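You operate a simulated robot arm through the tools that you are given. There is no shell and no other tool.

You run a simulated two-armed robot. Do the job below in one go: nothing can be reset, and whatever is moved stays where it is left.

## Task
Zero the height display on the silver setting block.
Fine: touch it with the plunger first; swing the plate out and put the block back. Set down upright: silver setting block.

Only the result counts: the job must be done as asked and must still hold three seconds after the hand-in. Knocking over, shifting, dropping, spilling or breaking anything else fails it.

## Robot
Two 7-joint arms with fingered hands on one trunk that stands fixed in place. Base frame: the origin is at the foot of the trunk, x ahead of it, y to its left, z up; the work surface is at about z = 0.86. Units: m, degrees, N and s.
The left shoulder is at [0.07, 0.143, 1.339], the right one opposite. With the tool pointing down near the work surface each hand reaches from about 0.1 to 0.74 m from the base axis, measured 20 degrees to its own side. Payload 3.6 kg a hand.
The TCP of each hand is the grasp point between the finger pads, 0.025 m short of the fingertips. In the tool frame z runs along the fingers and y along their closing line. The gripper opens to 0.088 m; its body begins 0.029 m behind the TCP. The gripper is a hand of 5 fingers: y runs from the thumb to the fingers, the wrist lies at [-0.013, -0.097, -0.162] in the tool frame, and closing takes about 1.5 s.
Orientation is that of the tool frame in the base frame, as a unit quaternion [w, x, y, z]. With the fingers straight down and the wrist toward the robot, the tool's x, y and z point along [0, 1, 0], [1, 0, 0] and [0, 0, -1] of the base frame.

## Interface
- The arms move only by the tool play_rows. It takes "left_moves", "right_moves" or both (then of equal length, played together; a hand with none holds still); each is a list of rows, each a list of 6 numbers: the shift along the tool's x, y, z in m, then the turn, a rotation vector about the tool's x, y, z in degrees. In form: [[tx, ty, tz, rx, ry, rz], ...]. A call has 1 to 20 rows; each row shifts and turns the commanded pose from where the row before left it, along the tool's axes as they then stand. "left_jaw" and "right_jaw" are, for a hand that has rows, the opening, from 0 (shut) to 1 (fully open), set as the call begins (left out, the last holds). Each row takes 0.2 s and may step no farther than 0.05 m and 8.6 degrees from the row before; otherwise, or with a gripper value out of range, the whole call is refused. A pose out of reach is approached as far as the arm can. The call stops where the force on the tool passes 60 N (or 10 N more than at its start, if that is more) or the arm is blocked; 0.2 s more then pass. The fingers move at their own pace (about 0.072 m/s each) and stop on an object; they squeeze with about 22 N. The grip force told is the motor's: it shows also when the fingers shut on nothing. Time passes only in rows, and 0.2 s behind the last, so rows that do not move let the fingers close. The reply holds the time, the measured pose of the TCP, the force on the tool along the base axes, the opening and the grip force, in the units named above and with some noise, with the torque about the TCP (base axes, N m) and any sound that the robot's microphone picked up, and new pictures: "views" is both (left out), scene, wrist or none (wrist: the cameras of the hands that moved).
- Cameras (640 x 400 px; columns grow to the right, rows downward): "scene" is now at [0.1209, 0.043, 1.5523]; the picture's right is [0.50, -0.86, 0.00], its down [-0.62, -0.36, -0.70] and it looks along [0.60, 0.35, -0.72] (base axes); focal length 282 px, centre (320, 200). "left" rides on the left gripper at [-0.059, -0.079, -0.105] in its tool frame; the picture's right is [-0.73, -0.32, 0.61], its down [0.62, -0.68, 0.38] and it looks along [0.29, 0.66, 0.70] (tool axes); focal length 234 px, centre (320, 200). "right" rides on the right gripper at [0.059, -0.079, -0.105] in its tool frame; the picture's right is [-0.73, 0.32, -0.61], its down [-0.62, -0.68, 0.38] and it looks along [-0.29, 0.66, 0.70] (tool axes); focal length 234 px, centre (320, 200). There is no depth. A picture from a camera that has moved, and an enlarged one, comes with that camera's place and axes in the base frame and with its lens.
- raise_lower(by): slides the trunk up (or, below 0, down) by that many m; the arms and the scene camera ride with it, the base frame stays. It gives what a move gives, with no picture.
- set_grasp(shape, hand): the hand has 5 fingers and takes this shape, open, in about a second: jaw (thumb against the fingers, like two jaws); tri (thumb and two fingers); tip (a fingertip pinch); poke (one finger out to press); point (the index stretched); flat (the hand flat); cup (the hand cupped); fist (a fist). The gripper value then closes the fingers along that shape, each until it touches; the sizes above hold for jaw. It gives what a move gives, with no picture.
- head_to(pan, tilt): turns the head with the scene camera to pan (to the left, within 86 degrees either way) and tilt (down, from -29 to 69), counted from straight ahead of the robot. It gives what a move gives, and a new picture of the scene camera.
- inspect(camera, box): a new picture of the part [left, top, right, bottom] of that camera's present view, enlarged. The clock stands still meanwhile.
- sign_off(): hands the job in; it is judged then, once.

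Places have to be worked out from the pictures, the camera data and where the tool is seen. Open the grippers and draw the arms clear of the work before you hand the job in, unless the task says otherwise.

The tools are called after "Emit:" as a command line: name --argument value ..., lists and objects as JSON in quotes. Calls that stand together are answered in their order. play_rows: Moves the arms, as the interface text tells. Its arguments: {"type":"object","properties":{"left_moves":{"type":"array","items":{"type":"array","items":{"type":"number"}}},"left_jaw":{"type":"number"},"right_moves":{"type":"array","items":{"type":"array","items":{"type":"number"}}},"right_jaw":{"type":"number"},"views":{"type":"string","enum":["both","scene","wrist","none"]}},"required":[]} The other tools are called the same way: raise_lower (by) moves the trunk up or down; set_grasp (shape, hand) gives the hand a shape; head_to (pan, tilt) turns the head that bears the scene camera; inspect (camera, box) takes an enlarged picture of a part of a camera's view; sign_off () hands the job in.

At the start:

```text
time: 0.0
left_ee_pos: [0.3176, 0.4844, 1.2852]
left_tool_rot: [0.0, 0.707, 0.708, 0.0]
left_ft_force: [-0.8, -1.0, -0.1]
left_moment: [0.03, 0.01, -0.03]
left_gripper_width: 0.0878
left_grasp_force: 0.0
left_shape: jaw
right_ee_pos: [0.4468, 0.0032, 1.3609]
right_tool_rot: [-0.001, 0.707, 0.708, 0.0]
right_ft_force: [-0.3, 0.3, -1.5]
right_moment: [-0.01, 0.03, 0.0]
right_gripper_width: 0.0876
right_grasp_force: 0.1
right_shape: jaw
trunk travel left (down, up): [-0.875, 0.065]
head pan, tilt (commanded): [30.2, 45.7]
```

scene: 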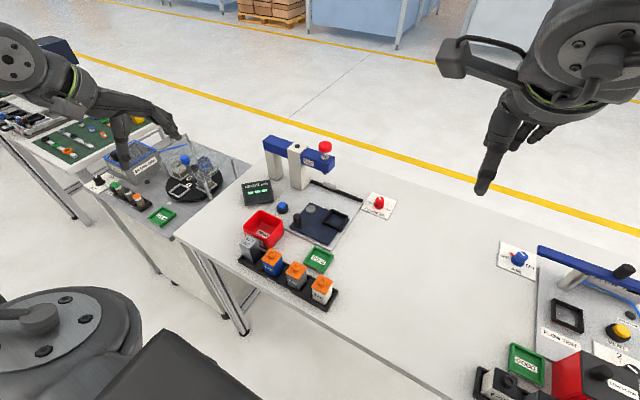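
right: 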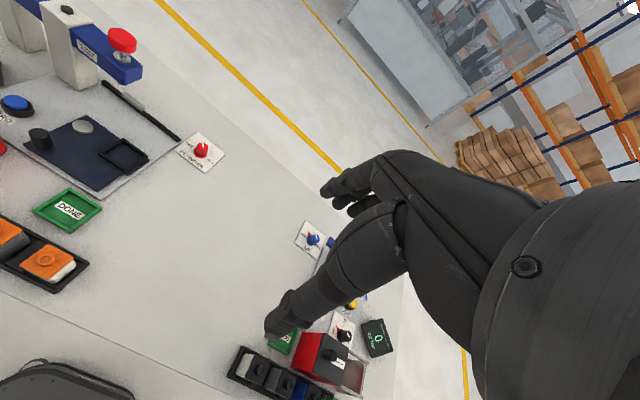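
left: 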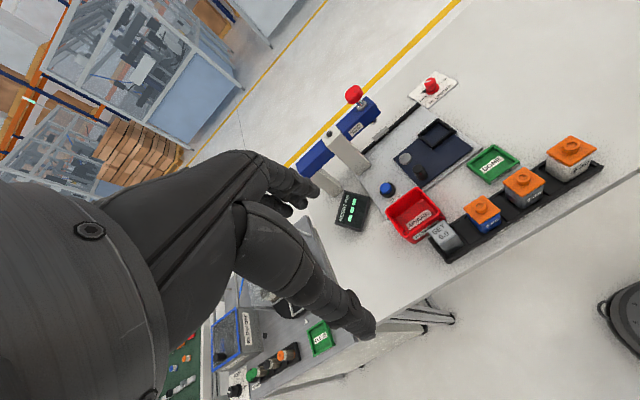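

I'll look closer at the station with the height display before moving anything.

Emit:
inspect --camera "scene" --box '[220, 120, 420, 245]'

Emit:
inspect --camera "scene" --box '[220, 190, 380, 315]'

Emit:
inspect --camera "left" --box '[290, 60, 610, 270]'

Emit:
inspect --camera "right" --box '[0, 0, 260, 300]'

```text
3.20 times, centred on (320, 182) of scene
camera zoom: at [0.1209, 0.043, 1.5523], right [0.5, -0.86, 0.0], down [-0.62, -0.36, -0.7], along [0.6, 0.35, -0.72], focal length 903 px, centre (320, 256)
```

zoom: 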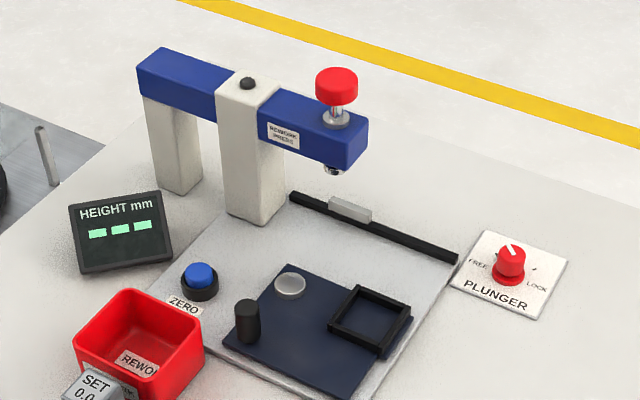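

```text
3.20 times, centred on (300, 252) of scene
camera zoom: at [0.1209, 0.043, 1.5523], right [0.5, -0.86, 0.0], down [-0.62, -0.36, -0.7], along [0.6, 0.35, -0.72], focal length 903 px, centre (384, 32)
```

zoom: 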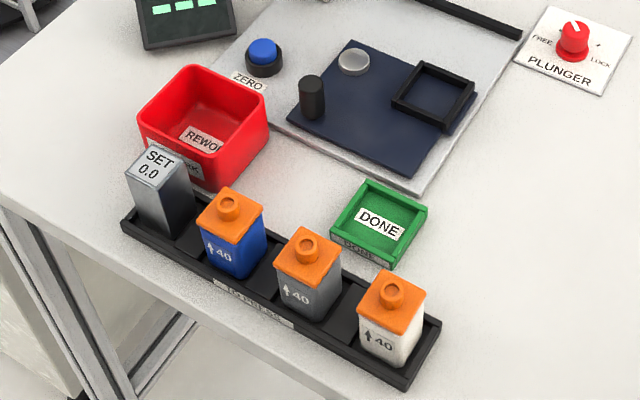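

```text
1.90 times, centred on (450, 165) of left
camera zoom: at [0.2381, 0.4248, 1.3896], right [-0.32, -0.73, -0.61], down [-0.68, 0.62, -0.38], along [0.66, 0.29, -0.7], focal length 446 px, centre (72, 267)
```

zoom: 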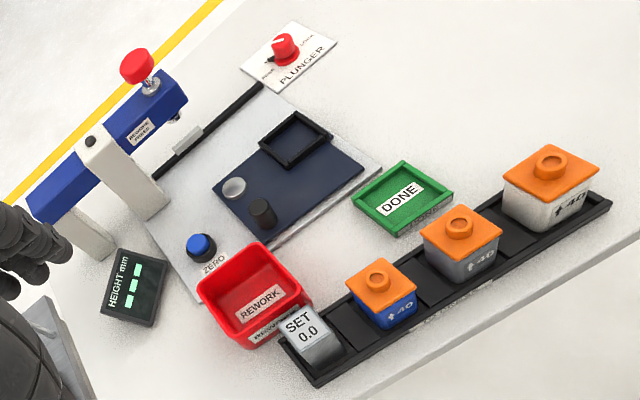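

```text
1.33 times, centred on (130, 150) of right
camera zoom: at [0.3685, 0.0621, 1.4639], right [0.32, -0.73, 0.61], down [-0.68, -0.62, -0.38], along [0.66, -0.29, -0.7], focal length 312 px, centre (573, 267)
```

zoom: 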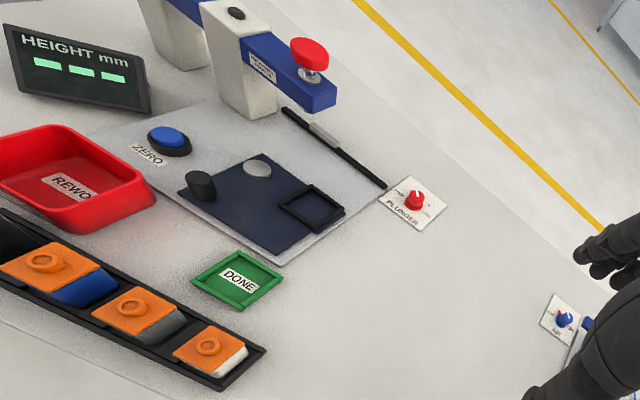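

The station is a press with a swing plate, a ZERO button and a FREE/LOCK knob for the plunger. I'll zoom in on the knob, the display and the plunger to read their state.

Emit:
inspect --camera "right" --box '[170, 120, 240, 180]'

Emit:
inspect --camera "scene" --box '[355, 185, 405, 220]'

Emit:
inspect --camera "scene" --box '[290, 130, 350, 180]'

Emit:
inspect --camera "left" --box '[330, 80, 480, 200]'

Emit:
inspect --camera "right" --box '[0, 80, 190, 200]'

Emit:
inspect --camera "left" --box '[380, 170, 500, 270]'

```text
6.67 times, centred on (205, 150) of right
camera zoom: at [0.3685, 0.0621, 1.4639], right [0.32, -0.73, 0.61], down [-0.68, -0.62, -0.38], along [0.66, -0.29, -0.7], focal length 1561 px, centre (1087, 533)
```

zoom: 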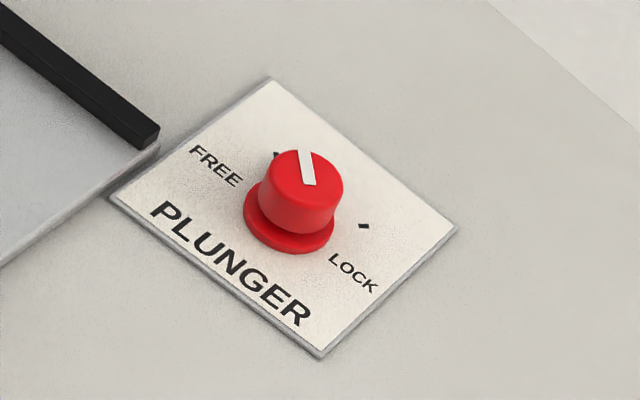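

```text
11.43 times, centred on (380, 202) of scene
camera zoom: at [0.1209, 0.043, 1.5523], right [0.5, -0.86, 0.0], down [-0.62, -0.36, -0.7], along [0.6, 0.35, -0.72], focal length 3226 px, centre (-366, 171)
```

zoom: 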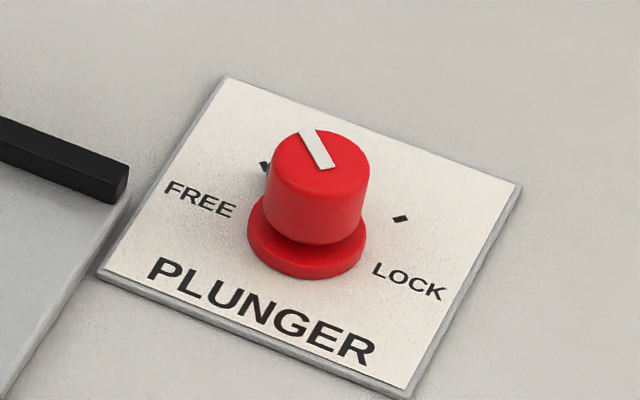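

```text
8.00 times, centred on (320, 155) of scene
camera zoom: at [0.1209, 0.043, 1.5523], right [0.5, -0.86, 0.0], down [-0.62, -0.36, -0.7], along [0.6, 0.35, -0.72], focal length 2258 px, centre (320, 560)
```

zoom: 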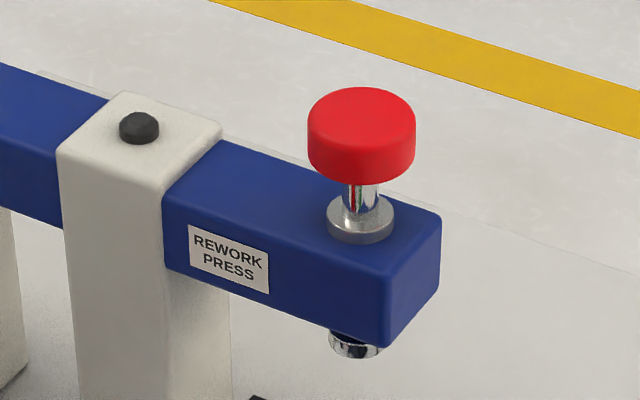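

```text
3.33 times, centred on (405, 140) of left
camera zoom: at [0.2381, 0.4248, 1.3896], right [-0.32, -0.73, -0.61], down [-0.68, 0.62, -0.38], along [0.66, 0.29, -0.7], focal length 781 px, centre (37, 400)
```

zoom: 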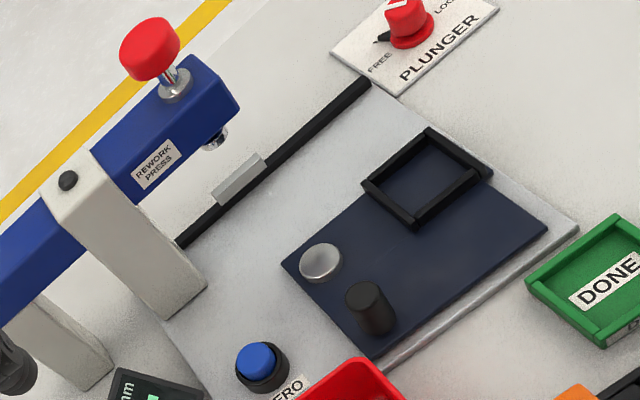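

```text
3.33 times, centred on (95, 140) of right
camera zoom: at [0.3685, 0.0621, 1.4639], right [0.32, -0.73, 0.61], down [-0.68, -0.62, -0.38], along [0.66, -0.29, -0.7], focal length 781 px, centre (1070, 400)
```

zoom: 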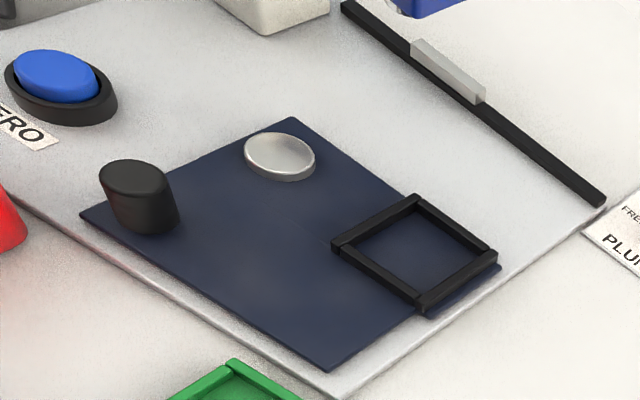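

```text
4.00 times, centred on (440, 220) of left
camera zoom: at [0.2381, 0.4248, 1.3896], right [-0.32, -0.73, -0.61], down [-0.68, 0.62, -0.38], along [0.66, 0.29, -0.7], focal length 937 px, centre (-160, 120)
```

zoom: 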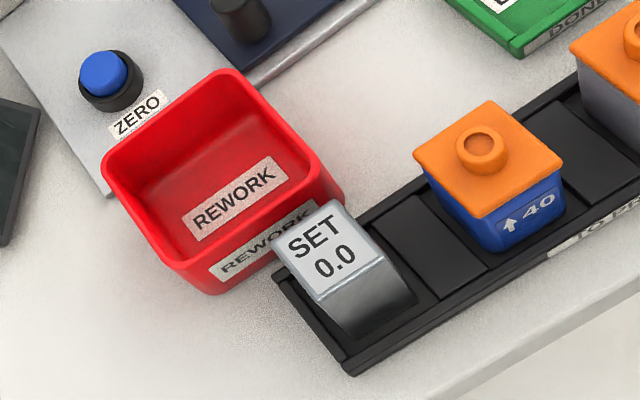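

The lock knob points to FREE and the display shows "---". I estimate the SET block at about (0.405, 0.42), the nest at (0.635, 0.287), the pivot at (0.64, 0.38), the swing knob at (0.57, 0.385) and the plunger at (0.73, 0.38). Next I'll look at the arms' posture to judge elbow clearance.

Emit:
head_to --pan 60 --tilt 55

Emit:
head_to --pan -20 --tilt 55

Emit:
head_to --pan 32 --tilt 52

```text
time: 0.9
left_ee_pos: [0.3176, 0.4848, 1.2847]
left_tool_rot: [0.0, 0.706, 0.708, 0.0]
left_ft_force: [0.6, 0.6, 0.6]
left_moment: [-0.01, 0.01, 0.02]
left_gripper_width: 0.0877
left_grasp_force: 0.1
left_shape: jaw
right_ee_pos: [0.4465, 0.0012, 1.3583]
right_tool_rot: [0.0, 0.707, 0.707, 0.001]
right_ft_force: [0.1, -1.0, -0.3]
right_moment: [0.01, 0.04, -0.01]
right_gripper_width: 0.0878
right_grasp_force: 0.0
right_shape: jaw
trunk travel left (down, up): [-0.875, 0.065]
head pan, tilt (commanded): [60.0, 55.0]
camera scene: at [0.0872, 0.0647, 1.54], right [0.87, -0.5, 0.0], down [-0.41, -0.71, -0.57], along [0.29, 0.5, -0.82], focal length 282 px, centre (320, 200)
```

scene: 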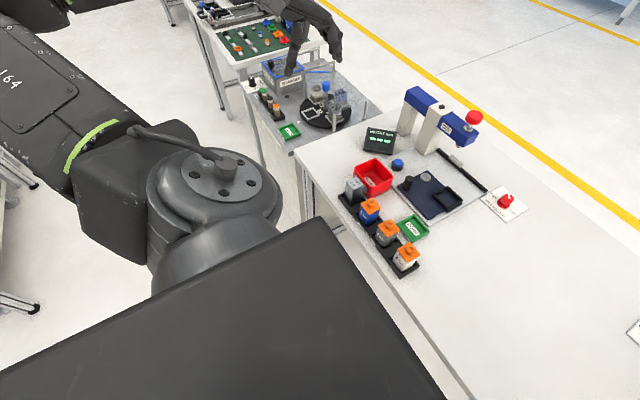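

```text
time: 2.5
left_ee_pos: [0.3163, 0.4822, 1.2859]
left_tool_rot: [0.0, 0.707, 0.707, 0.001]
left_ft_force: [0.0, 0.4, 0.5]
left_moment: [-0.01, 0.0, -0.04]
left_gripper_width: 0.0877
left_grasp_force: 0.0
left_shape: jaw
right_ee_pos: [0.447, 0.0029, 1.3604]
right_tool_rot: [-0.001, 0.707, 0.708, 0.001]
right_ft_force: [-0.4, -0.3, -0.4]
right_moment: [-0.02, -0.02, 0.0]
right_gripper_width: 0.0878
right_grasp_force: 0.0
right_shape: jaw
trunk travel left (down, up): [-0.875, 0.065]
head pan, tilt (commanded): [-20.0, 55.0]
camera scene: at [0.1189, -0.0222, 1.54], right [-0.34, -0.94, 0.0], down [-0.77, 0.28, -0.57], along [0.54, -0.2, -0.82], focal length 282 px, centre (320, 200)
```

scene: 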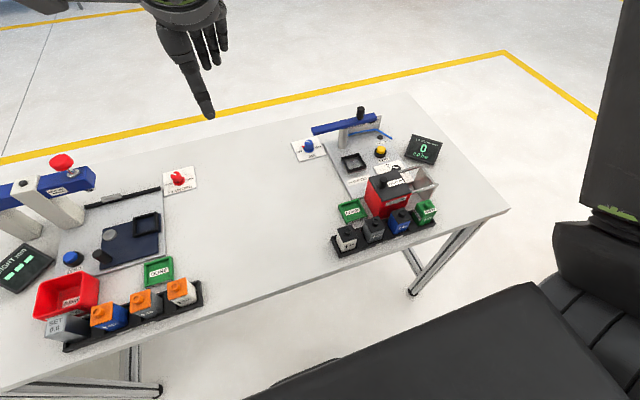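

```text
time: 3.7
left_ee_pos: [0.3175, 0.4842, 1.2865]
left_tool_rot: [0.0, 0.707, 0.708, 0.0]
left_ft_force: [0.5, -0.6, 0.8]
left_moment: [-0.03, -0.03, -0.03]
left_gripper_width: 0.088
left_grasp_force: 0.0
left_shape: jaw
right_ee_pos: [0.4472, 0.0022, 1.3606]
right_tool_rot: [0.0, 0.708, 0.707, 0.0]
right_ft_force: [-0.4, -0.2, -0.2]
right_moment: [-0.02, 0.03, 0.01]
right_gripper_width: 0.0874
right_grasp_force: 0.0
right_shape: jaw
trunk travel left (down, up): [-0.875, 0.065]
head pan, tilt (commanded): [32.0, 52.0]
camera scene: at [0.1149, 0.0421, 1.5438], right [0.53, -0.85, 0.0], down [-0.67, -0.42, -0.62], along [0.52, 0.33, -0.79], focal length 282 px, centre (320, 200)
```

scene: 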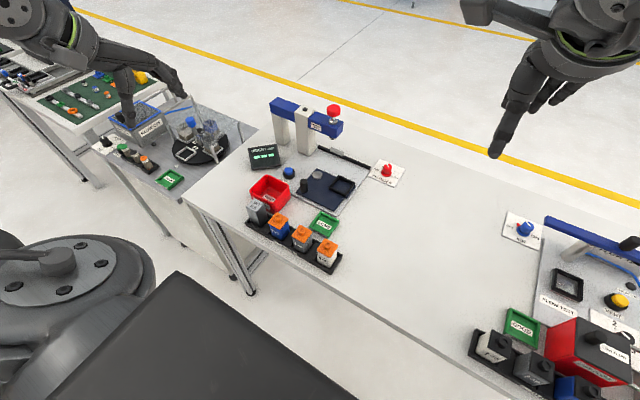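

Both elbows are held high and outward, so lowering the trunk looks safe; it brings the shoulders nearer working height and extends the reach. I lower it by 0.18 m.

Emit:
raise_lower --by -0.18

Emit:
head_to --pan 38 --tilt 42

```text
time: 5.7
left_ee_pos: [0.3175, 0.484, 1.1053]
left_tool_rot: [0.0, 0.706, 0.708, 0.0]
left_ft_force: [-0.3, -0.7, 0.3]
left_moment: [0.01, 0.0, -0.01]
left_gripper_width: 0.0878
left_grasp_force: 0.0
left_shape: jaw
right_ee_pos: [0.4468, 0.0025, 1.1795]
right_tool_rot: [-0.001, 0.707, 0.707, 0.001]
right_ft_force: [-0.7, 0.3, 0.0]
right_moment: [0.0, 0.01, 0.02]
right_gripper_width: 0.088
right_grasp_force: 0.1
right_shape: jaw
trunk travel left (down, up): [-0.695, 0.245]
head pan, tilt (commanded): [32.0, 52.0]
```

```text
time: 6.4
left_ee_pos: [0.3162, 0.4836, 1.1068]
left_tool_rot: [0.0, 0.707, 0.707, 0.0]
left_ft_force: [-0.3, -0.3, -0.7]
left_moment: [-0.01, 0.0, -0.03]
left_gripper_width: 0.0877
left_grasp_force: 0.1
left_shape: jaw
right_ee_pos: [0.4478, 0.0022, 1.18]
right_tool_rot: [0.001, 0.707, 0.707, 0.0]
right_ft_force: [-0.1, 0.6, -0.7]
right_moment: [0.0, 0.0, 0.02]
right_gripper_width: 0.0876
right_grasp_force: 0.1
right_shape: jaw
trunk travel left (down, up): [-0.695, 0.245]
head pan, tilt (commanded): [38.0, 42.0]
camera scene: at [0.1169, 0.0538, 1.3777], right [0.62, -0.79, 0.0], down [-0.53, -0.41, -0.74], along [0.59, 0.46, -0.67], focal length 282 px, centre (320, 200)
```

scene: 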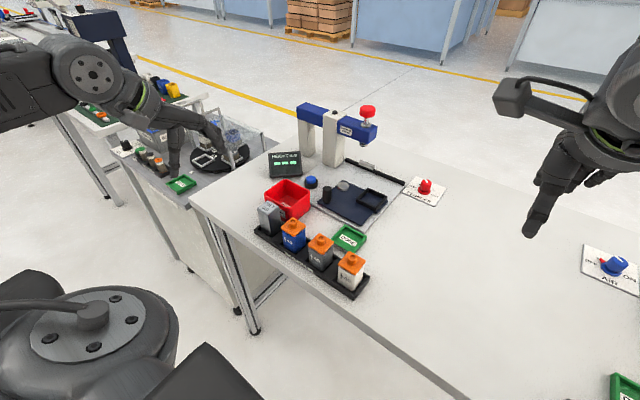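

I take enlarged views from the scene and left cameras to triangulate the block, bin, nest, knob and plunger.

Emit:
inspect --camera "scene" --box '[240, 170, 400, 270]'

Emit:
inspect --camera "scene" --box '[290, 90, 450, 190]'

Emit:
inspect --camera "left" --box '[0, 0, 640, 400]'

Emit:
inspect --camera "left" --box '[380, 150, 540, 250]'

```text
4.00 times, centred on (320, 220) of scene
camera zoom: at [0.1169, 0.0538, 1.3777], right [0.62, -0.79, 0.0], down [-0.53, -0.41, -0.74], along [0.59, 0.46, -0.67], focal length 1129 px, centre (320, 120)
```

zoom: 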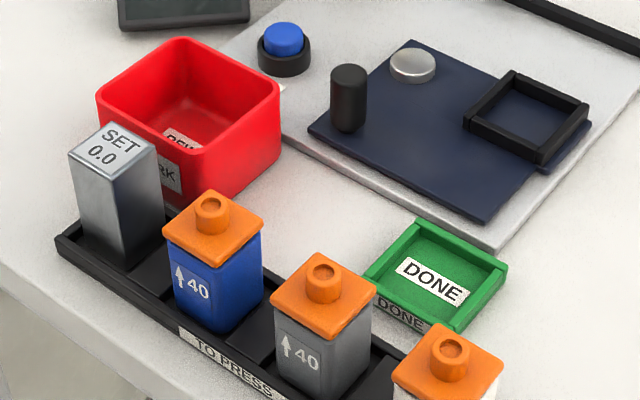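

```text
4.00 times, centred on (370, 140) of scene
camera zoom: at [0.1169, 0.0538, 1.3777], right [0.62, -0.79, 0.0], down [-0.53, -0.41, -0.74], along [0.59, 0.46, -0.67], focal length 1129 px, centre (120, 440)
```

zoom: 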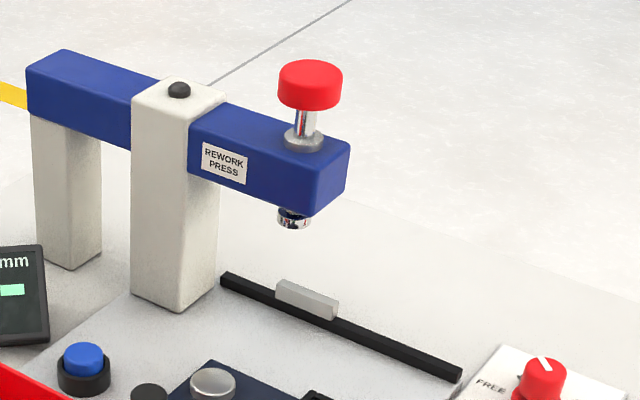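

```text
1.00 times, centred on (320, 200) of left (not enlarged: the box is as wide or as high as the picture)
camera zoom: at [0.2381, 0.4247, 1.2096], right [-0.32, -0.73, -0.61], down [-0.68, 0.62, -0.38], along [0.66, 0.29, -0.7], focal length 234 px, centre (320, 200)
```

zoom: 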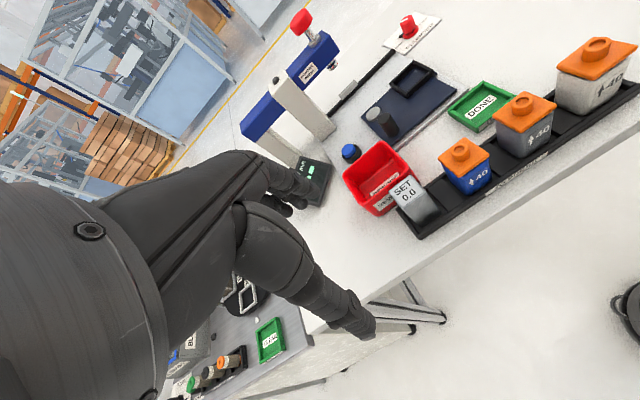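

```text
4.00 times, centred on (460, 200) of left
camera zoom: at [0.2381, 0.4247, 1.2096], right [-0.32, -0.73, -0.61], down [-0.68, 0.62, -0.38], along [0.66, 0.29, -0.7], focal length 937 px, centre (-240, 200)
```

zoom: 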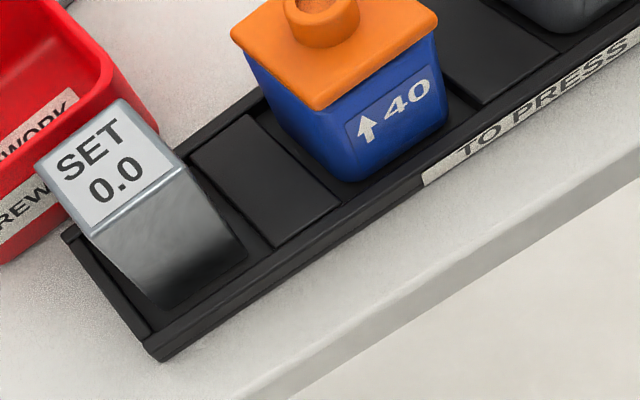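

The setting block is centred near (0.403, 0.424), about 33 mm square with its top at z≈0.947. The bin rim sits at x≥0.457 and z≈0.917, so I bring the left hand above the block with the jaw partly closed.

Emit:
play_rows --left_moves '[[-0.015, 0.0215, 0.015, 0, 0, 0], [-0.015, 0.0215, 0.015, 0, 0, 0], [-0.015, 0.0215, 0.015, 0, 0, 0], [-0.015, 0.0215, 0.015, 0, 0, 0], [0, 0, 0, 0, 0, 0]]' --left_jaw 0.65 --views "both"

```text
time: 7.6
left_ee_pos: [0.4017, 0.424, 1.0466]
left_tool_rot: [0.001, 0.706, 0.708, 0.0]
left_ft_force: [-0.4, -0.1, 0.2]
left_moment: [-0.03, 0.03, -0.02]
left_gripper_width: 0.0577
left_grasp_force: 0.0
left_shape: jaw
right_ee_pos: [0.4469, 0.0032, 1.1805]
right_tool_rot: [0.0, 0.707, 0.707, 0.0]
right_ft_force: [-0.8, -0.5, 0.1]
right_moment: [0.03, -0.03, 0.01]
right_gripper_width: 0.088
right_grasp_force: 0.0
right_shape: jaw
trunk travel left (down, up): [-0.695, 0.245]
head pan, tilt (commanded): [38.0, 42.0]
camera scene: at [0.1161, 0.0538, 1.3778], right [0.62, -0.79, 0.0], down [-0.53, -0.41, -0.74], along [0.59, 0.46, -0.67], focal length 282 px, centre (320, 200)
camera left: at [0.3231, 0.3648, 1.1505], right [-0.32, -0.73, -0.61], down [-0.68, 0.62, -0.38], along [0.66, 0.29, -0.7], focal length 234 px, centre (320, 200)
```

scene: 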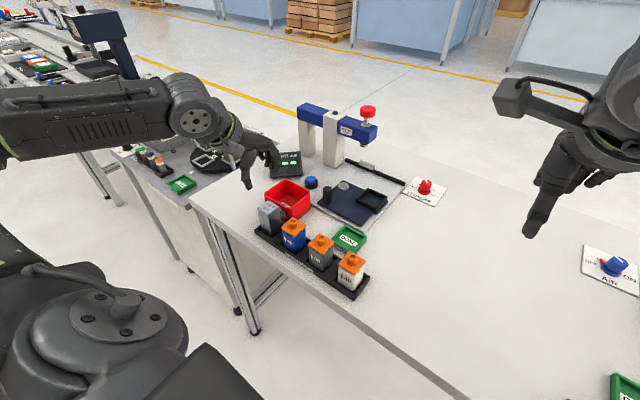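
left: 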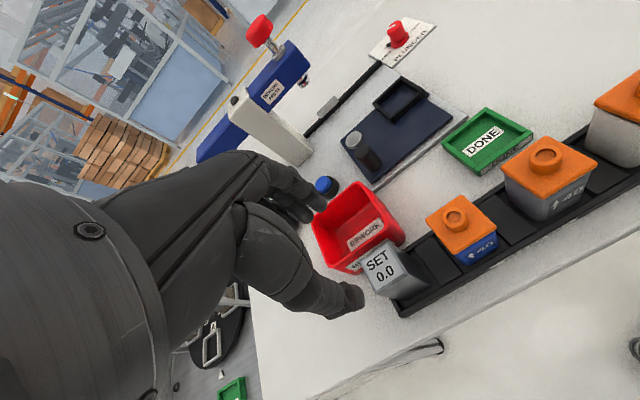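

The hand hovers over the block at the expected place. I zoom in to check finger layout relative to block, bin and the blue part.

Emit:
inspect --camera "scene" --box '[200, 110, 328, 240]'

Emit:
inspect --camera "left" --box '[220, 140, 520, 330]'

Emit:
inspect --camera "right" --box '[0, 0, 400, 400]'

```text
3.08 times, centred on (264, 175) of scene
camera zoom: at [0.1161, 0.0538, 1.3778], right [0.62, -0.79, 0.0], down [-0.53, -0.41, -0.74], along [0.59, 0.46, -0.67], focal length 869 px, centre (492, 277)
```

zoom: 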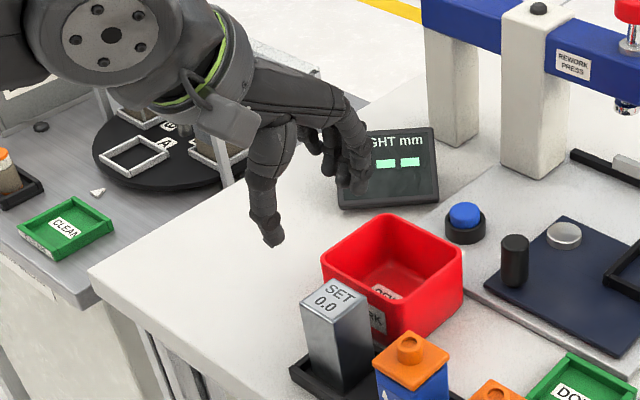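

```text
2.11 times, centred on (370, 235) of left
camera zoom: at [0.3231, 0.3648, 1.1505], right [-0.32, -0.73, -0.61], down [-0.68, 0.62, -0.38], along [0.66, 0.29, -0.7], focal length 493 px, centre (215, 126)
```

zoom: 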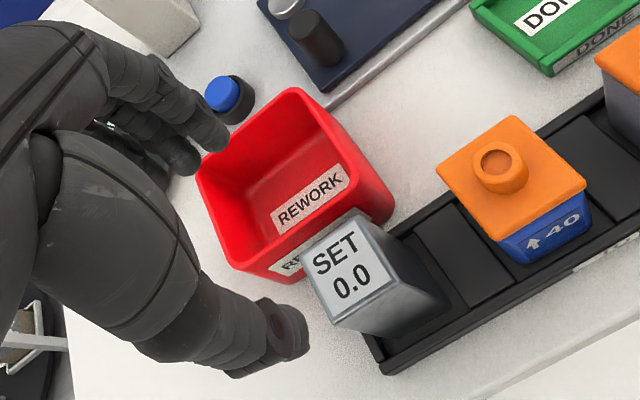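

```text
1.00 times, centred on (200, 200) of right (not enlarged: the box is as wide or as high as the picture)
camera zoom: at [0.3677, 0.062, 1.2842], right [0.32, -0.73, 0.61], down [-0.68, -0.62, -0.38], along [0.66, -0.29, -0.7], focal length 234 px, centre (440, 200)
```

zoom: 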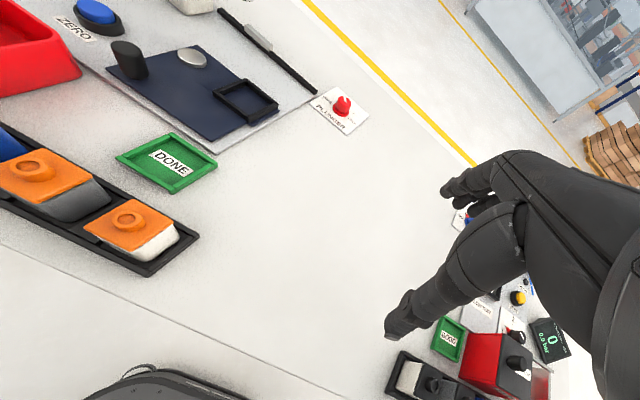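

Thumb and fingers straddle the block with clearance to the bin and the blue part. I descend slowly to TCP z≈0.934 with a slight shift toward the robot.

Emit:
play_rows --left_moves '[[0, -0.001, 0.022, 0, 0, 0], [0, 0, 0.022, 0, 0, 0], [0, 0, 0.022, 0, 0, 0], [0, 0, 0.018, 0, 0, 0], [0, 0, 0.014, 0, 0, 0], [0, 0, 0.014, 0, 0, 0]]' --views "both"

Emit:
inspect --camera "scene" --box '[220, 140, 328, 250]'

Emit:
inspect --camera "left" --box '[220, 140, 520, 330]'

```text
time: 9.0
left_ee_pos: [0.4006, 0.4225, 0.9353]
left_tool_rot: [0.0, 0.707, 0.707, 0.002]
left_ft_force: [-2.8, 0.0, 6.9]
left_moment: [0.07, -0.28, 0.05]
left_gripper_width: 0.0561
left_grasp_force: 0.1
left_shape: jaw
right_ee_pos: [0.4451, 0.0019, 1.1811]
right_tool_rot: [0.0, 0.706, 0.708, 0.002]
right_ft_force: [-0.9, 0.7, 0.2]
right_moment: [-0.01, 0.02, -0.01]
right_gripper_width: 0.0878
right_grasp_force: 0.0
right_shape: jaw
trunk travel left (down, up): [-0.695, 0.245]
head pan, tilt (commanded): [38.0, 42.0]
camera scene: at [0.1141, 0.0525, 1.3782], right [0.62, -0.79, 0.0], down [-0.53, -0.41, -0.74], along [0.59, 0.46, -0.67], focal length 282 px, centre (320, 200)
camera left: at [0.3205, 0.3637, 1.0386], right [-0.32, -0.72, -0.61], down [-0.68, 0.62, -0.38], along [0.66, 0.29, -0.69], focal length 234 px, centre (320, 200)
```

scene: 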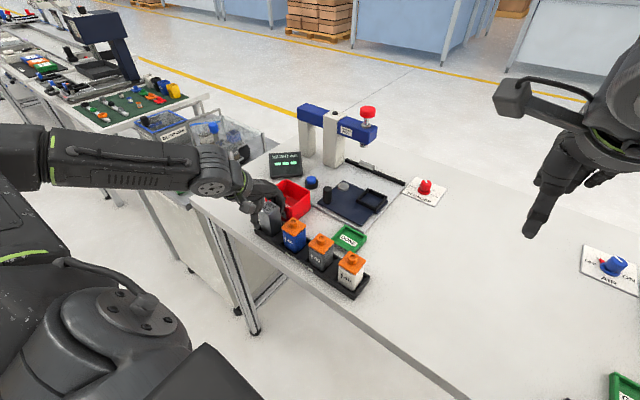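
left: 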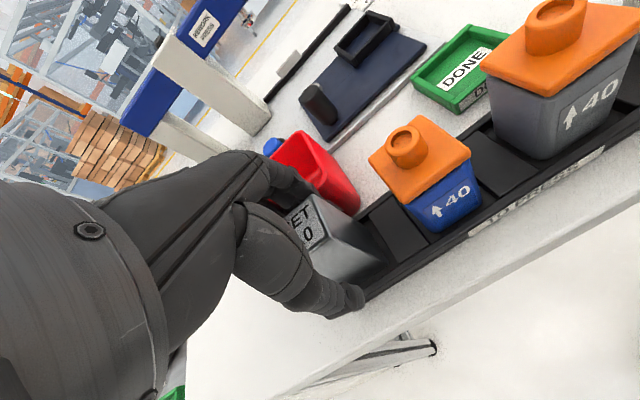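

```text
3.64 times, centred on (274, 195) of scene
camera zoom: at [0.1141, 0.0525, 1.3782], right [0.62, -0.79, 0.0], down [-0.53, -0.41, -0.74], along [0.59, 0.46, -0.67], focal length 1027 px, centre (487, 218)
```

zoom: 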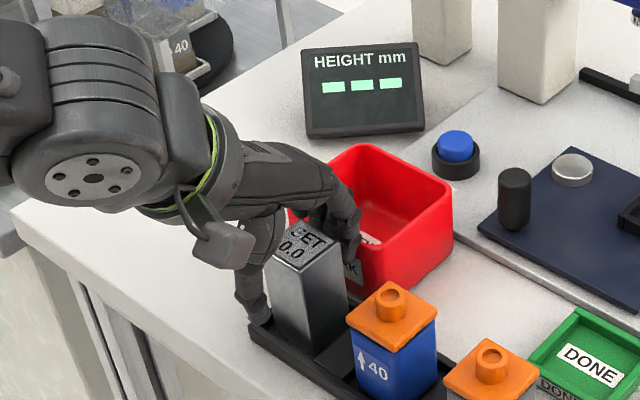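

```text
2.11 times, centred on (370, 235) of left
camera zoom: at [0.3205, 0.3637, 1.0386], right [-0.32, -0.72, -0.61], down [-0.68, 0.62, -0.38], along [0.66, 0.29, -0.69], focal length 493 px, centre (215, 126)
```

zoom: 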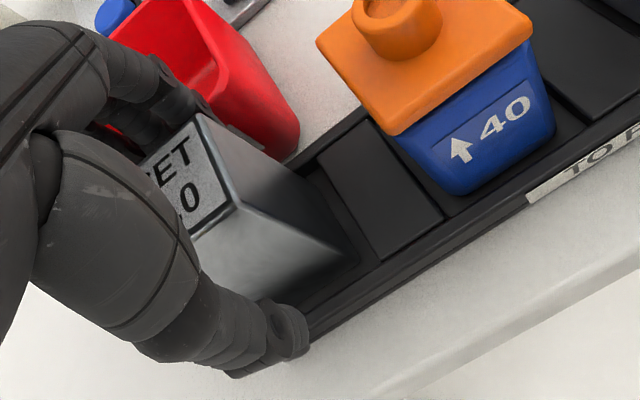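

A 7 N upward push with the moment at +x says a fingertip is resting on the bin rim. I lift, narrow the jaw a bit and look again.

Emit:
play_rows --left_moves '[[0, 0, -0.02, 0, 0, 0], [0, 0, 0, 0, 0, 0], [0, 0, 0, 0, 0, 0]]' --left_jaw 0.52 --views "none"

Emit:
inspect --camera "scene" --box '[240, 170, 310, 240]'

Emit:
inspect --camera "left" --box '[220, 140, 420, 330]'

```text
time: 9.8
left_ee_pos: [0.4037, 0.4232, 0.9525]
left_tool_rot: [0.0, 0.707, 0.707, 0.0]
left_ft_force: [-0.3, -0.3, -0.9]
left_moment: [-0.01, -0.03, -0.02]
left_gripper_width: 0.0465
left_grasp_force: 0.2
left_shape: jaw
right_ee_pos: [0.4472, 0.0026, 1.1801]
right_tool_rot: [0.0, 0.707, 0.708, 0.0]
right_ft_force: [-0.7, -0.2, -0.5]
right_moment: [-0.01, 0.02, 0.01]
right_gripper_width: 0.0878
right_grasp_force: 0.0
right_shape: jaw
trunk travel left (down, up): [-0.695, 0.245]
head pan, tilt (commanded): [38.0, 42.0]
```

```text
5.71 times, centred on (275, 205) of scene
camera zoom: at [0.1176, 0.0542, 1.3776], right [0.62, -0.79, 0.0], down [-0.53, -0.41, -0.74], along [0.59, 0.46, -0.67], focal length 1613 px, centre (577, 171)
```

zoom: 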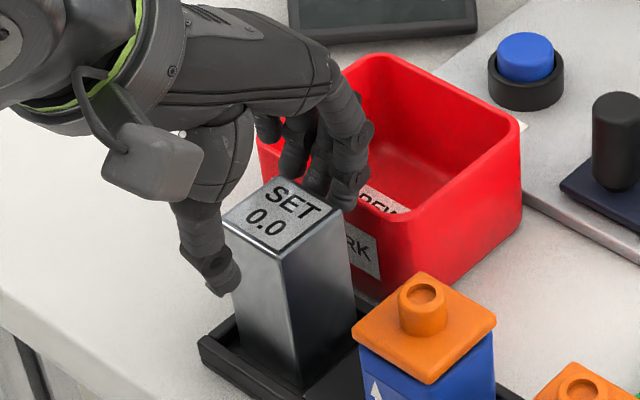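

```text
2.11 times, centred on (320, 235) of left
camera zoom: at [0.3236, 0.3647, 1.0573], right [-0.32, -0.73, -0.61], down [-0.68, 0.62, -0.38], along [0.66, 0.29, -0.7], focal length 493 px, centre (320, 126)
```

zoom: 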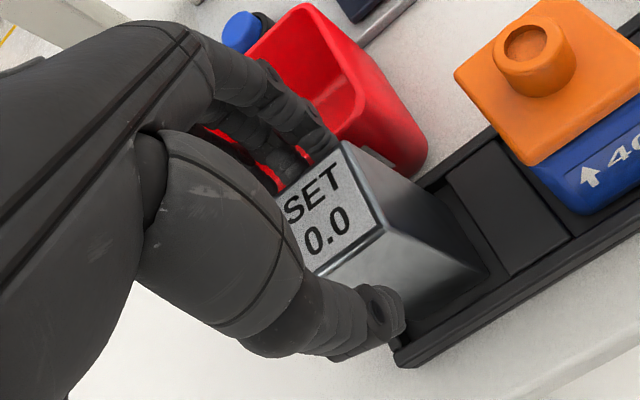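

Now free of contact and the fingertips straddle the block's top. I descend about 15 mm and watch the force before closing.

Emit:
play_rows --left_moves '[[0, -0.001, 0.008, 0, 0, 0], [0, 0, 0.008, 0, 0, 0], [0, 0, 0, 0, 0, 0]]' --views "none"

Emit:
inspect --camera "scene" --box '[240, 170, 310, 240]'

```text
time: 10.6
left_ee_pos: [0.4007, 0.4237, 0.938]
left_tool_rot: [0.0, 0.707, 0.707, 0.0]
left_ft_force: [-0.5, 0.4, -0.2]
left_moment: [0.0, -0.01, -0.02]
left_gripper_width: 0.0461
left_grasp_force: 0.1
left_shape: jaw
right_ee_pos: [0.4483, 0.002, 1.1801]
right_tool_rot: [0.0, 0.707, 0.708, -0.001]
right_ft_force: [0.3, -0.2, 0.5]
right_moment: [0.05, 0.02, 0.05]
right_gripper_width: 0.0877
right_grasp_force: 0.1
right_shape: jaw
trunk travel left (down, up): [-0.695, 0.245]
head pan, tilt (commanded): [38.0, 42.0]
```

```text
5.71 times, centred on (275, 205) of scene
camera zoom: at [0.1168, 0.0537, 1.3777], right [0.62, -0.79, 0.0], down [-0.53, -0.41, -0.74], along [0.59, 0.46, -0.67], focal length 1613 px, centre (577, 171)
```

zoom: 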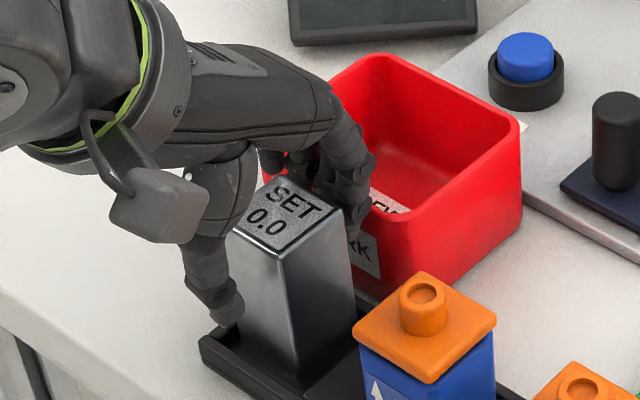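

No contact force; the fingers now sit in the gap. I go 4 mm lower and close on the block.

Emit:
play_rows --left_moves '[[0, 0, 0.004, 0, 0, 0], [0, 0, 0, 0, 0, 0]]' --views "none"

Emit:
play_rows --left_moves '[[0, 0, 0, 0, 0, 0], [0, 0, 0, 0, 0, 0], [0, 0, 0, 0, 0, 0], [0, 0, 0, 0, 0, 0], [0, 0, 0, 0, 0, 0], [0, 0, 0, 0, 0, 0], [0, 0, 0, 0, 0, 0], [0, 0, 0, 0, 0, 0]]' --left_jaw 0.0 --views "both"

Emit:
inspect --camera "scene" --box '[240, 170, 310, 240]'

```text
time: 11.2
left_ee_pos: [0.4004, 0.4228, 0.9342]
left_tool_rot: [0.001, 0.707, 0.708, 0.0]
left_ft_force: [-2.1, -0.5, 4.5]
left_moment: [0.03, -0.17, 0.03]
left_gripper_width: 0.0454
left_grasp_force: 0.1
left_shape: jaw
right_ee_pos: [0.4456, 0.0035, 1.1806]
right_tool_rot: [0.0, 0.707, 0.707, 0.0]
right_ft_force: [0.4, -0.4, -0.3]
right_moment: [0.01, -0.02, -0.01]
right_gripper_width: 0.0876
right_grasp_force: 0.0
right_shape: jaw
trunk travel left (down, up): [-0.695, 0.245]
head pan, tilt (commanded): [38.0, 42.0]
```

```text
time: 13.0
left_ee_pos: [0.4014, 0.4241, 0.9325]
left_tool_rot: [0.0, 0.706, 0.708, 0.0]
left_ft_force: [-0.4, 0.1, -0.4]
left_moment: [0.02, 0.02, -0.01]
left_gripper_width: 0.0314
left_grasp_force: 21.7
left_shape: jaw
right_ee_pos: [0.4478, 0.0024, 1.179]
right_tool_rot: [0.001, 0.708, 0.707, 0.0]
right_ft_force: [0.0, -0.3, 0.6]
right_moment: [0.02, 0.0, 0.0]
right_gripper_width: 0.0878
right_grasp_force: 0.1
right_shape: jaw
trunk travel left (down, up): [-0.695, 0.245]
head pan, tilt (commanded): [38.0, 42.0]
camera scene: at [0.1171, 0.0541, 1.3777], right [0.62, -0.79, 0.0], down [-0.53, -0.41, -0.74], along [0.59, 0.46, -0.67], focal length 282 px, centre (320, 200)
camera left: at [0.3222, 0.3647, 1.0374], right [-0.32, -0.73, -0.61], down [-0.68, 0.62, -0.38], along [0.66, 0.29, -0.7], focal length 234 px, centre (320, 200)
```

scene: 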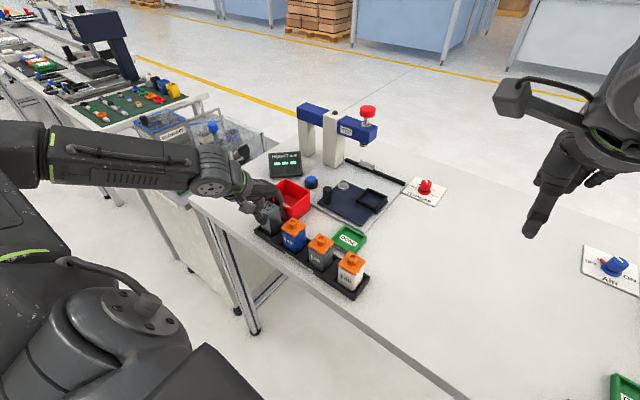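
left: 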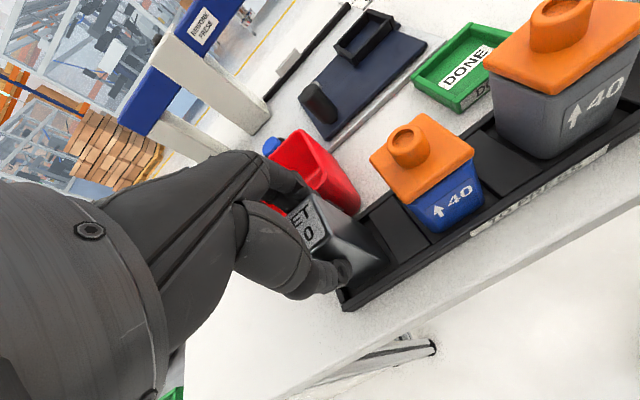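

```text
5.71 times, centred on (275, 205) of scene
camera zoom: at [0.1171, 0.0541, 1.3777], right [0.62, -0.79, 0.0], down [-0.53, -0.41, -0.74], along [0.59, 0.46, -0.67], focal length 1613 px, centre (577, 171)
```

zoom: 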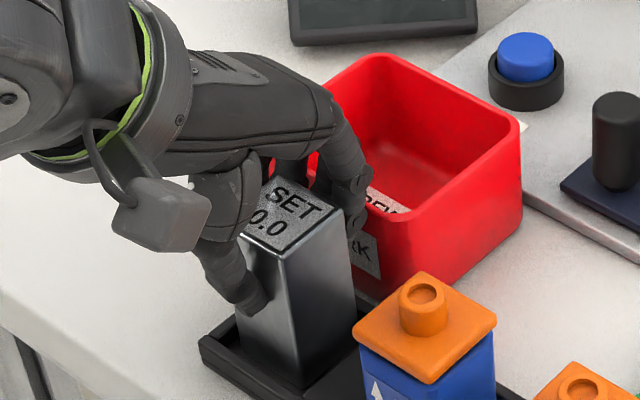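

The block is gripped (31 mm, 22 N). I lift it straight up about 0.12 m and check that it came along.

Emit:
play_rows --left_moves '[[0, 0, -0.02, 0, 0, 0], [0, 0, -0.03, 0, 0, 0], [0, 0, -0.035, 0, 0, 0], [0, 0, -0.035, 0, 0, 0], [0, 0, 0, 0, 0, 0]]' --views "both"

Emit:
inspect --camera "right" --box '[0, 0, 200, 125]'

Emit:
inspect --camera "scene" --box '[300, 160, 420, 235]'

Emit:
inspect --camera "scene" --box '[220, 120, 320, 240]'

```text
time: 14.2
left_ee_pos: [0.4014, 0.424, 1.0527]
left_tool_rot: [0.0, 0.707, 0.707, 0.0]
left_ft_force: [-0.2, 0.2, -2.9]
left_moment: [0.03, 0.02, -0.01]
left_gripper_width: 0.0315
left_grasp_force: 21.9
left_shape: jaw
right_ee_pos: [0.4473, 0.0023, 1.1792]
right_tool_rot: [0.0, 0.707, 0.707, 0.0]
right_ft_force: [-0.1, -0.3, 0.1]
right_moment: [0.0, 0.01, 0.0]
right_gripper_width: 0.0879
right_grasp_force: 0.0
right_shape: jaw
trunk travel left (down, up): [-0.695, 0.245]
head pan, tilt (commanded): [38.0, 42.0]
camera scene: at [0.1177, 0.0545, 1.3776], right [0.62, -0.79, 0.0], down [-0.53, -0.41, -0.74], along [0.58, 0.46, -0.67], focal length 282 px, centre (320, 200)
camera left: at [0.3223, 0.3654, 1.1574], right [-0.32, -0.73, -0.61], down [-0.68, 0.62, -0.38], along [0.66, 0.29, -0.7], focal length 234 px, centre (320, 200)
```

scene: 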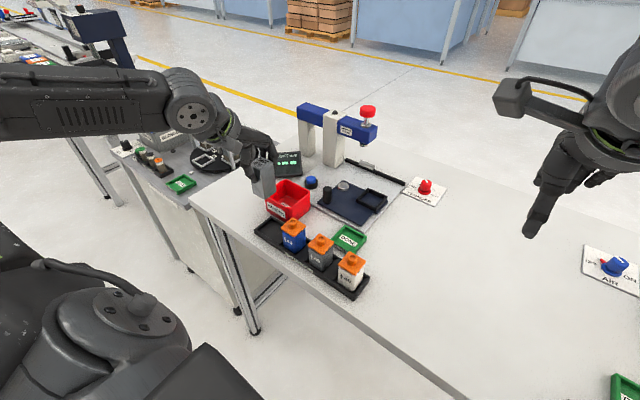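
left: 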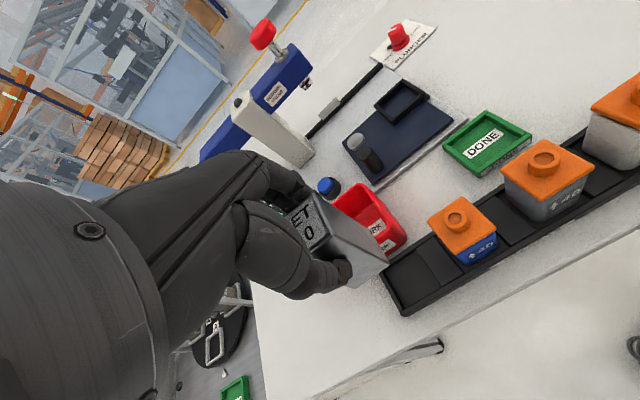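

```text
3.20 times, centred on (100, 62) of right
camera zoom: at [0.3691, 0.0626, 1.2837], right [0.32, -0.73, 0.61], down [-0.68, -0.62, -0.38], along [0.66, -0.29, -0.7], focal length 749 px, centre (1024, 640)
```

zoom: 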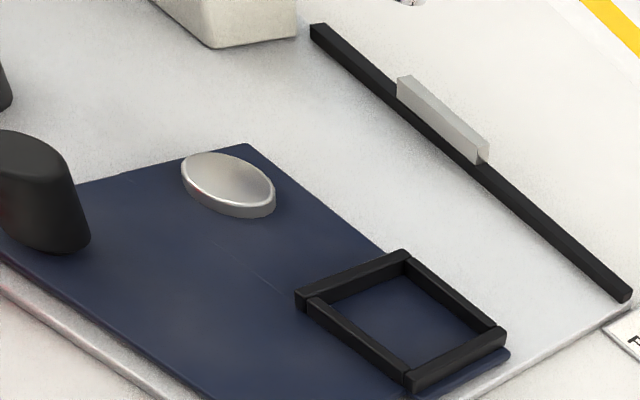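

```text
5.33 times, centred on (360, 198) of scene
camera zoom: at [0.1177, 0.0545, 1.3776], right [0.62, -0.79, 0.0], down [-0.53, -0.41, -0.74], along [0.58, 0.46, -0.67], focal length 1506 px, centre (107, 213)
```

zoom: 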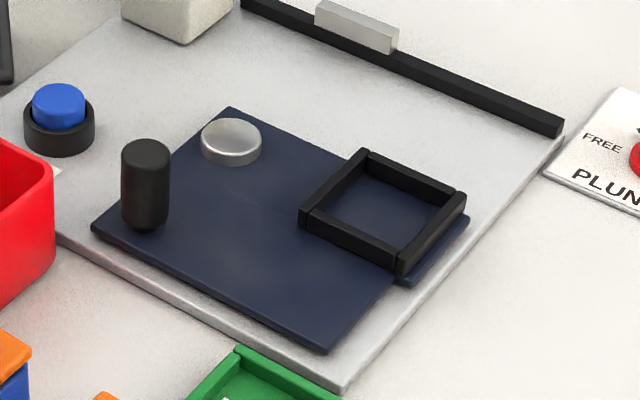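

```text
3.33 times, centred on (270, 180) of scene
camera zoom: at [0.1177, 0.0545, 1.3776], right [0.62, -0.79, 0.0], down [-0.53, -0.41, -0.74], along [0.58, 0.46, -0.67], focal length 941 px, centre (487, 267)
```

zoom: 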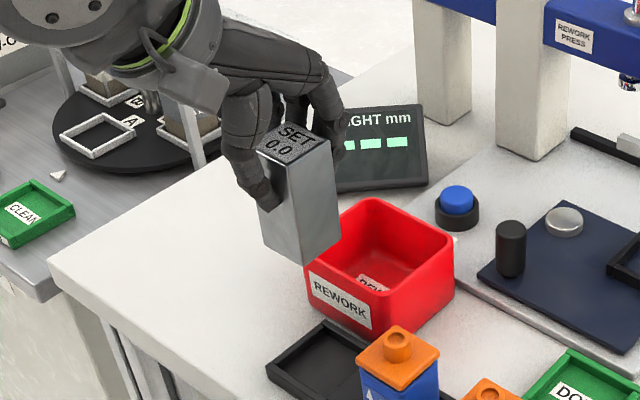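

The block hangs straight in the hand. Triangulating again puts the nest centre at about (0.640, 0.290) with plate top z≈0.872, so I carry the block over the nest at this height.

Emit:
play_rows --left_moves '[[-0.0192, 0.034, 0, 0, 0, 0], [-0.0192, 0.034, 0, 0, 0, 0], [-0.0192, 0.034, 0, 0, 0, 0], [-0.0192, 0.034, 0, 0, 0, 0], [-0.0192, 0.034, 0, 0, 0, 0], [-0.0192, 0.034, 0, 0, 0, 0], [-0.0188, 0.034, 0, 0, 0, 0], [0, 0, 0.03, 0, 0, 0], [0, 0, 0, 0, 0, 0]]' --views "both"

Emit:
inspect --camera "scene" --box '[290, 120, 430, 240]'

Emit:
inspect --camera "left" --box '[220, 140, 420, 330]'

Emit:
inspect --camera "right" --box '[0, 0, 200, 125]'

```text
time: 16.2
left_ee_pos: [0.6396, 0.2896, 1.024]
left_tool_rot: [-0.001, 0.706, 0.708, 0.001]
left_ft_force: [-0.4, -0.3, -2.4]
left_moment: [0.01, -0.01, 0.01]
left_gripper_width: 0.0314
left_grasp_force: 22.4
left_shape: jaw
right_ee_pos: [0.4462, 0.0028, 1.1797]
right_tool_rot: [0.0, 0.707, 0.707, 0.0]
right_ft_force: [-0.7, -0.1, 0.1]
right_moment: [0.0, 0.05, 0.01]
right_gripper_width: 0.0878
right_grasp_force: 0.1
right_shape: jaw
trunk travel left (down, up): [-0.695, 0.245]
head pan, tilt (commanded): [38.0, 42.0]
camera scene: at [0.1173, 0.0536, 1.3777], right [0.62, -0.79, 0.0], down [-0.53, -0.41, -0.74], along [0.59, 0.46, -0.67], focal length 282 px, centre (320, 200)
camera left: at [0.5607, 0.2306, 1.1273], right [-0.32, -0.73, -0.61], down [-0.68, 0.62, -0.38], along [0.66, 0.29, -0.7], focal length 234 px, centre (320, 200)
```

scene: 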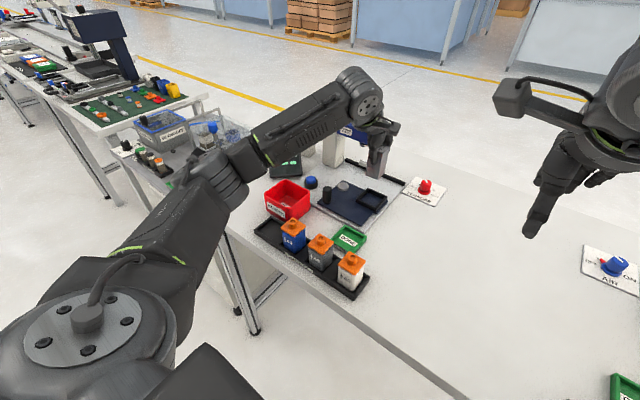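
left: 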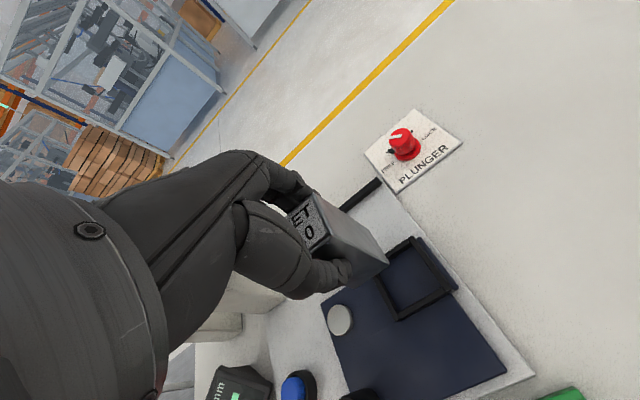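

```text
3.33 times, centred on (360, 180) of scene
camera zoom: at [0.1173, 0.0536, 1.3777], right [0.62, -0.79, 0.0], down [-0.53, -0.41, -0.74], along [0.59, 0.46, -0.67], focal length 941 px, centre (187, 267)
```

zoom: 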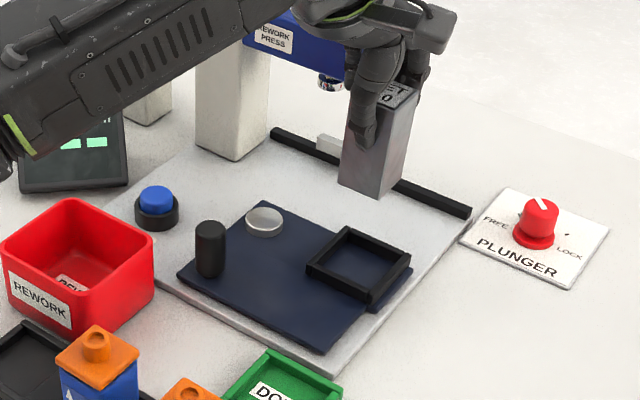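

```text
2.11 times, centred on (320, 235) of left
camera zoom: at [0.5607, 0.2306, 1.1273], right [-0.32, -0.73, -0.61], down [-0.68, 0.62, -0.38], along [0.66, 0.29, -0.7], focal length 493 px, centre (320, 126)
```

zoom: 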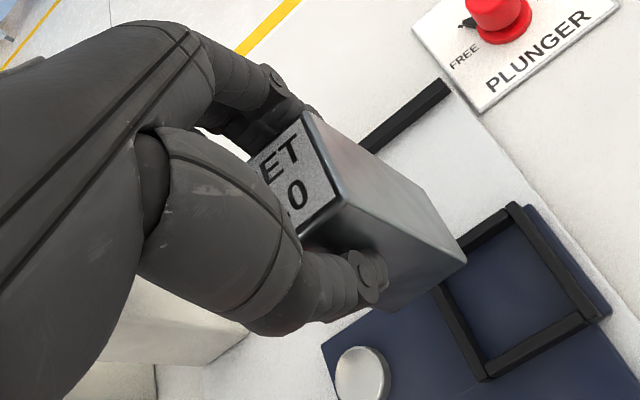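

```text
3.20 times, centred on (100, 62) of right
camera zoom: at [0.3688, 0.0618, 1.2839], right [0.32, -0.73, 0.61], down [-0.68, -0.62, -0.38], along [0.66, -0.29, -0.7], focal length 749 px, centre (1024, 640)
```

zoom: 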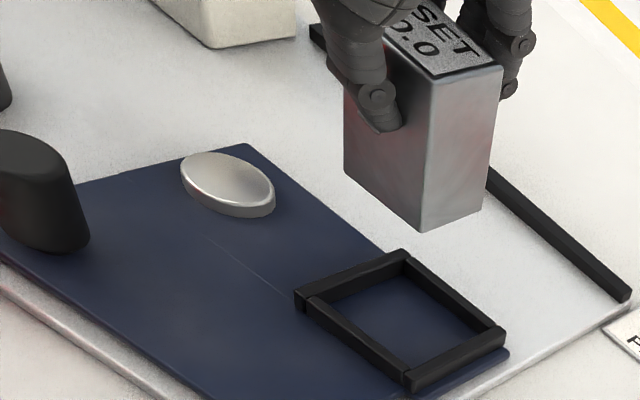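

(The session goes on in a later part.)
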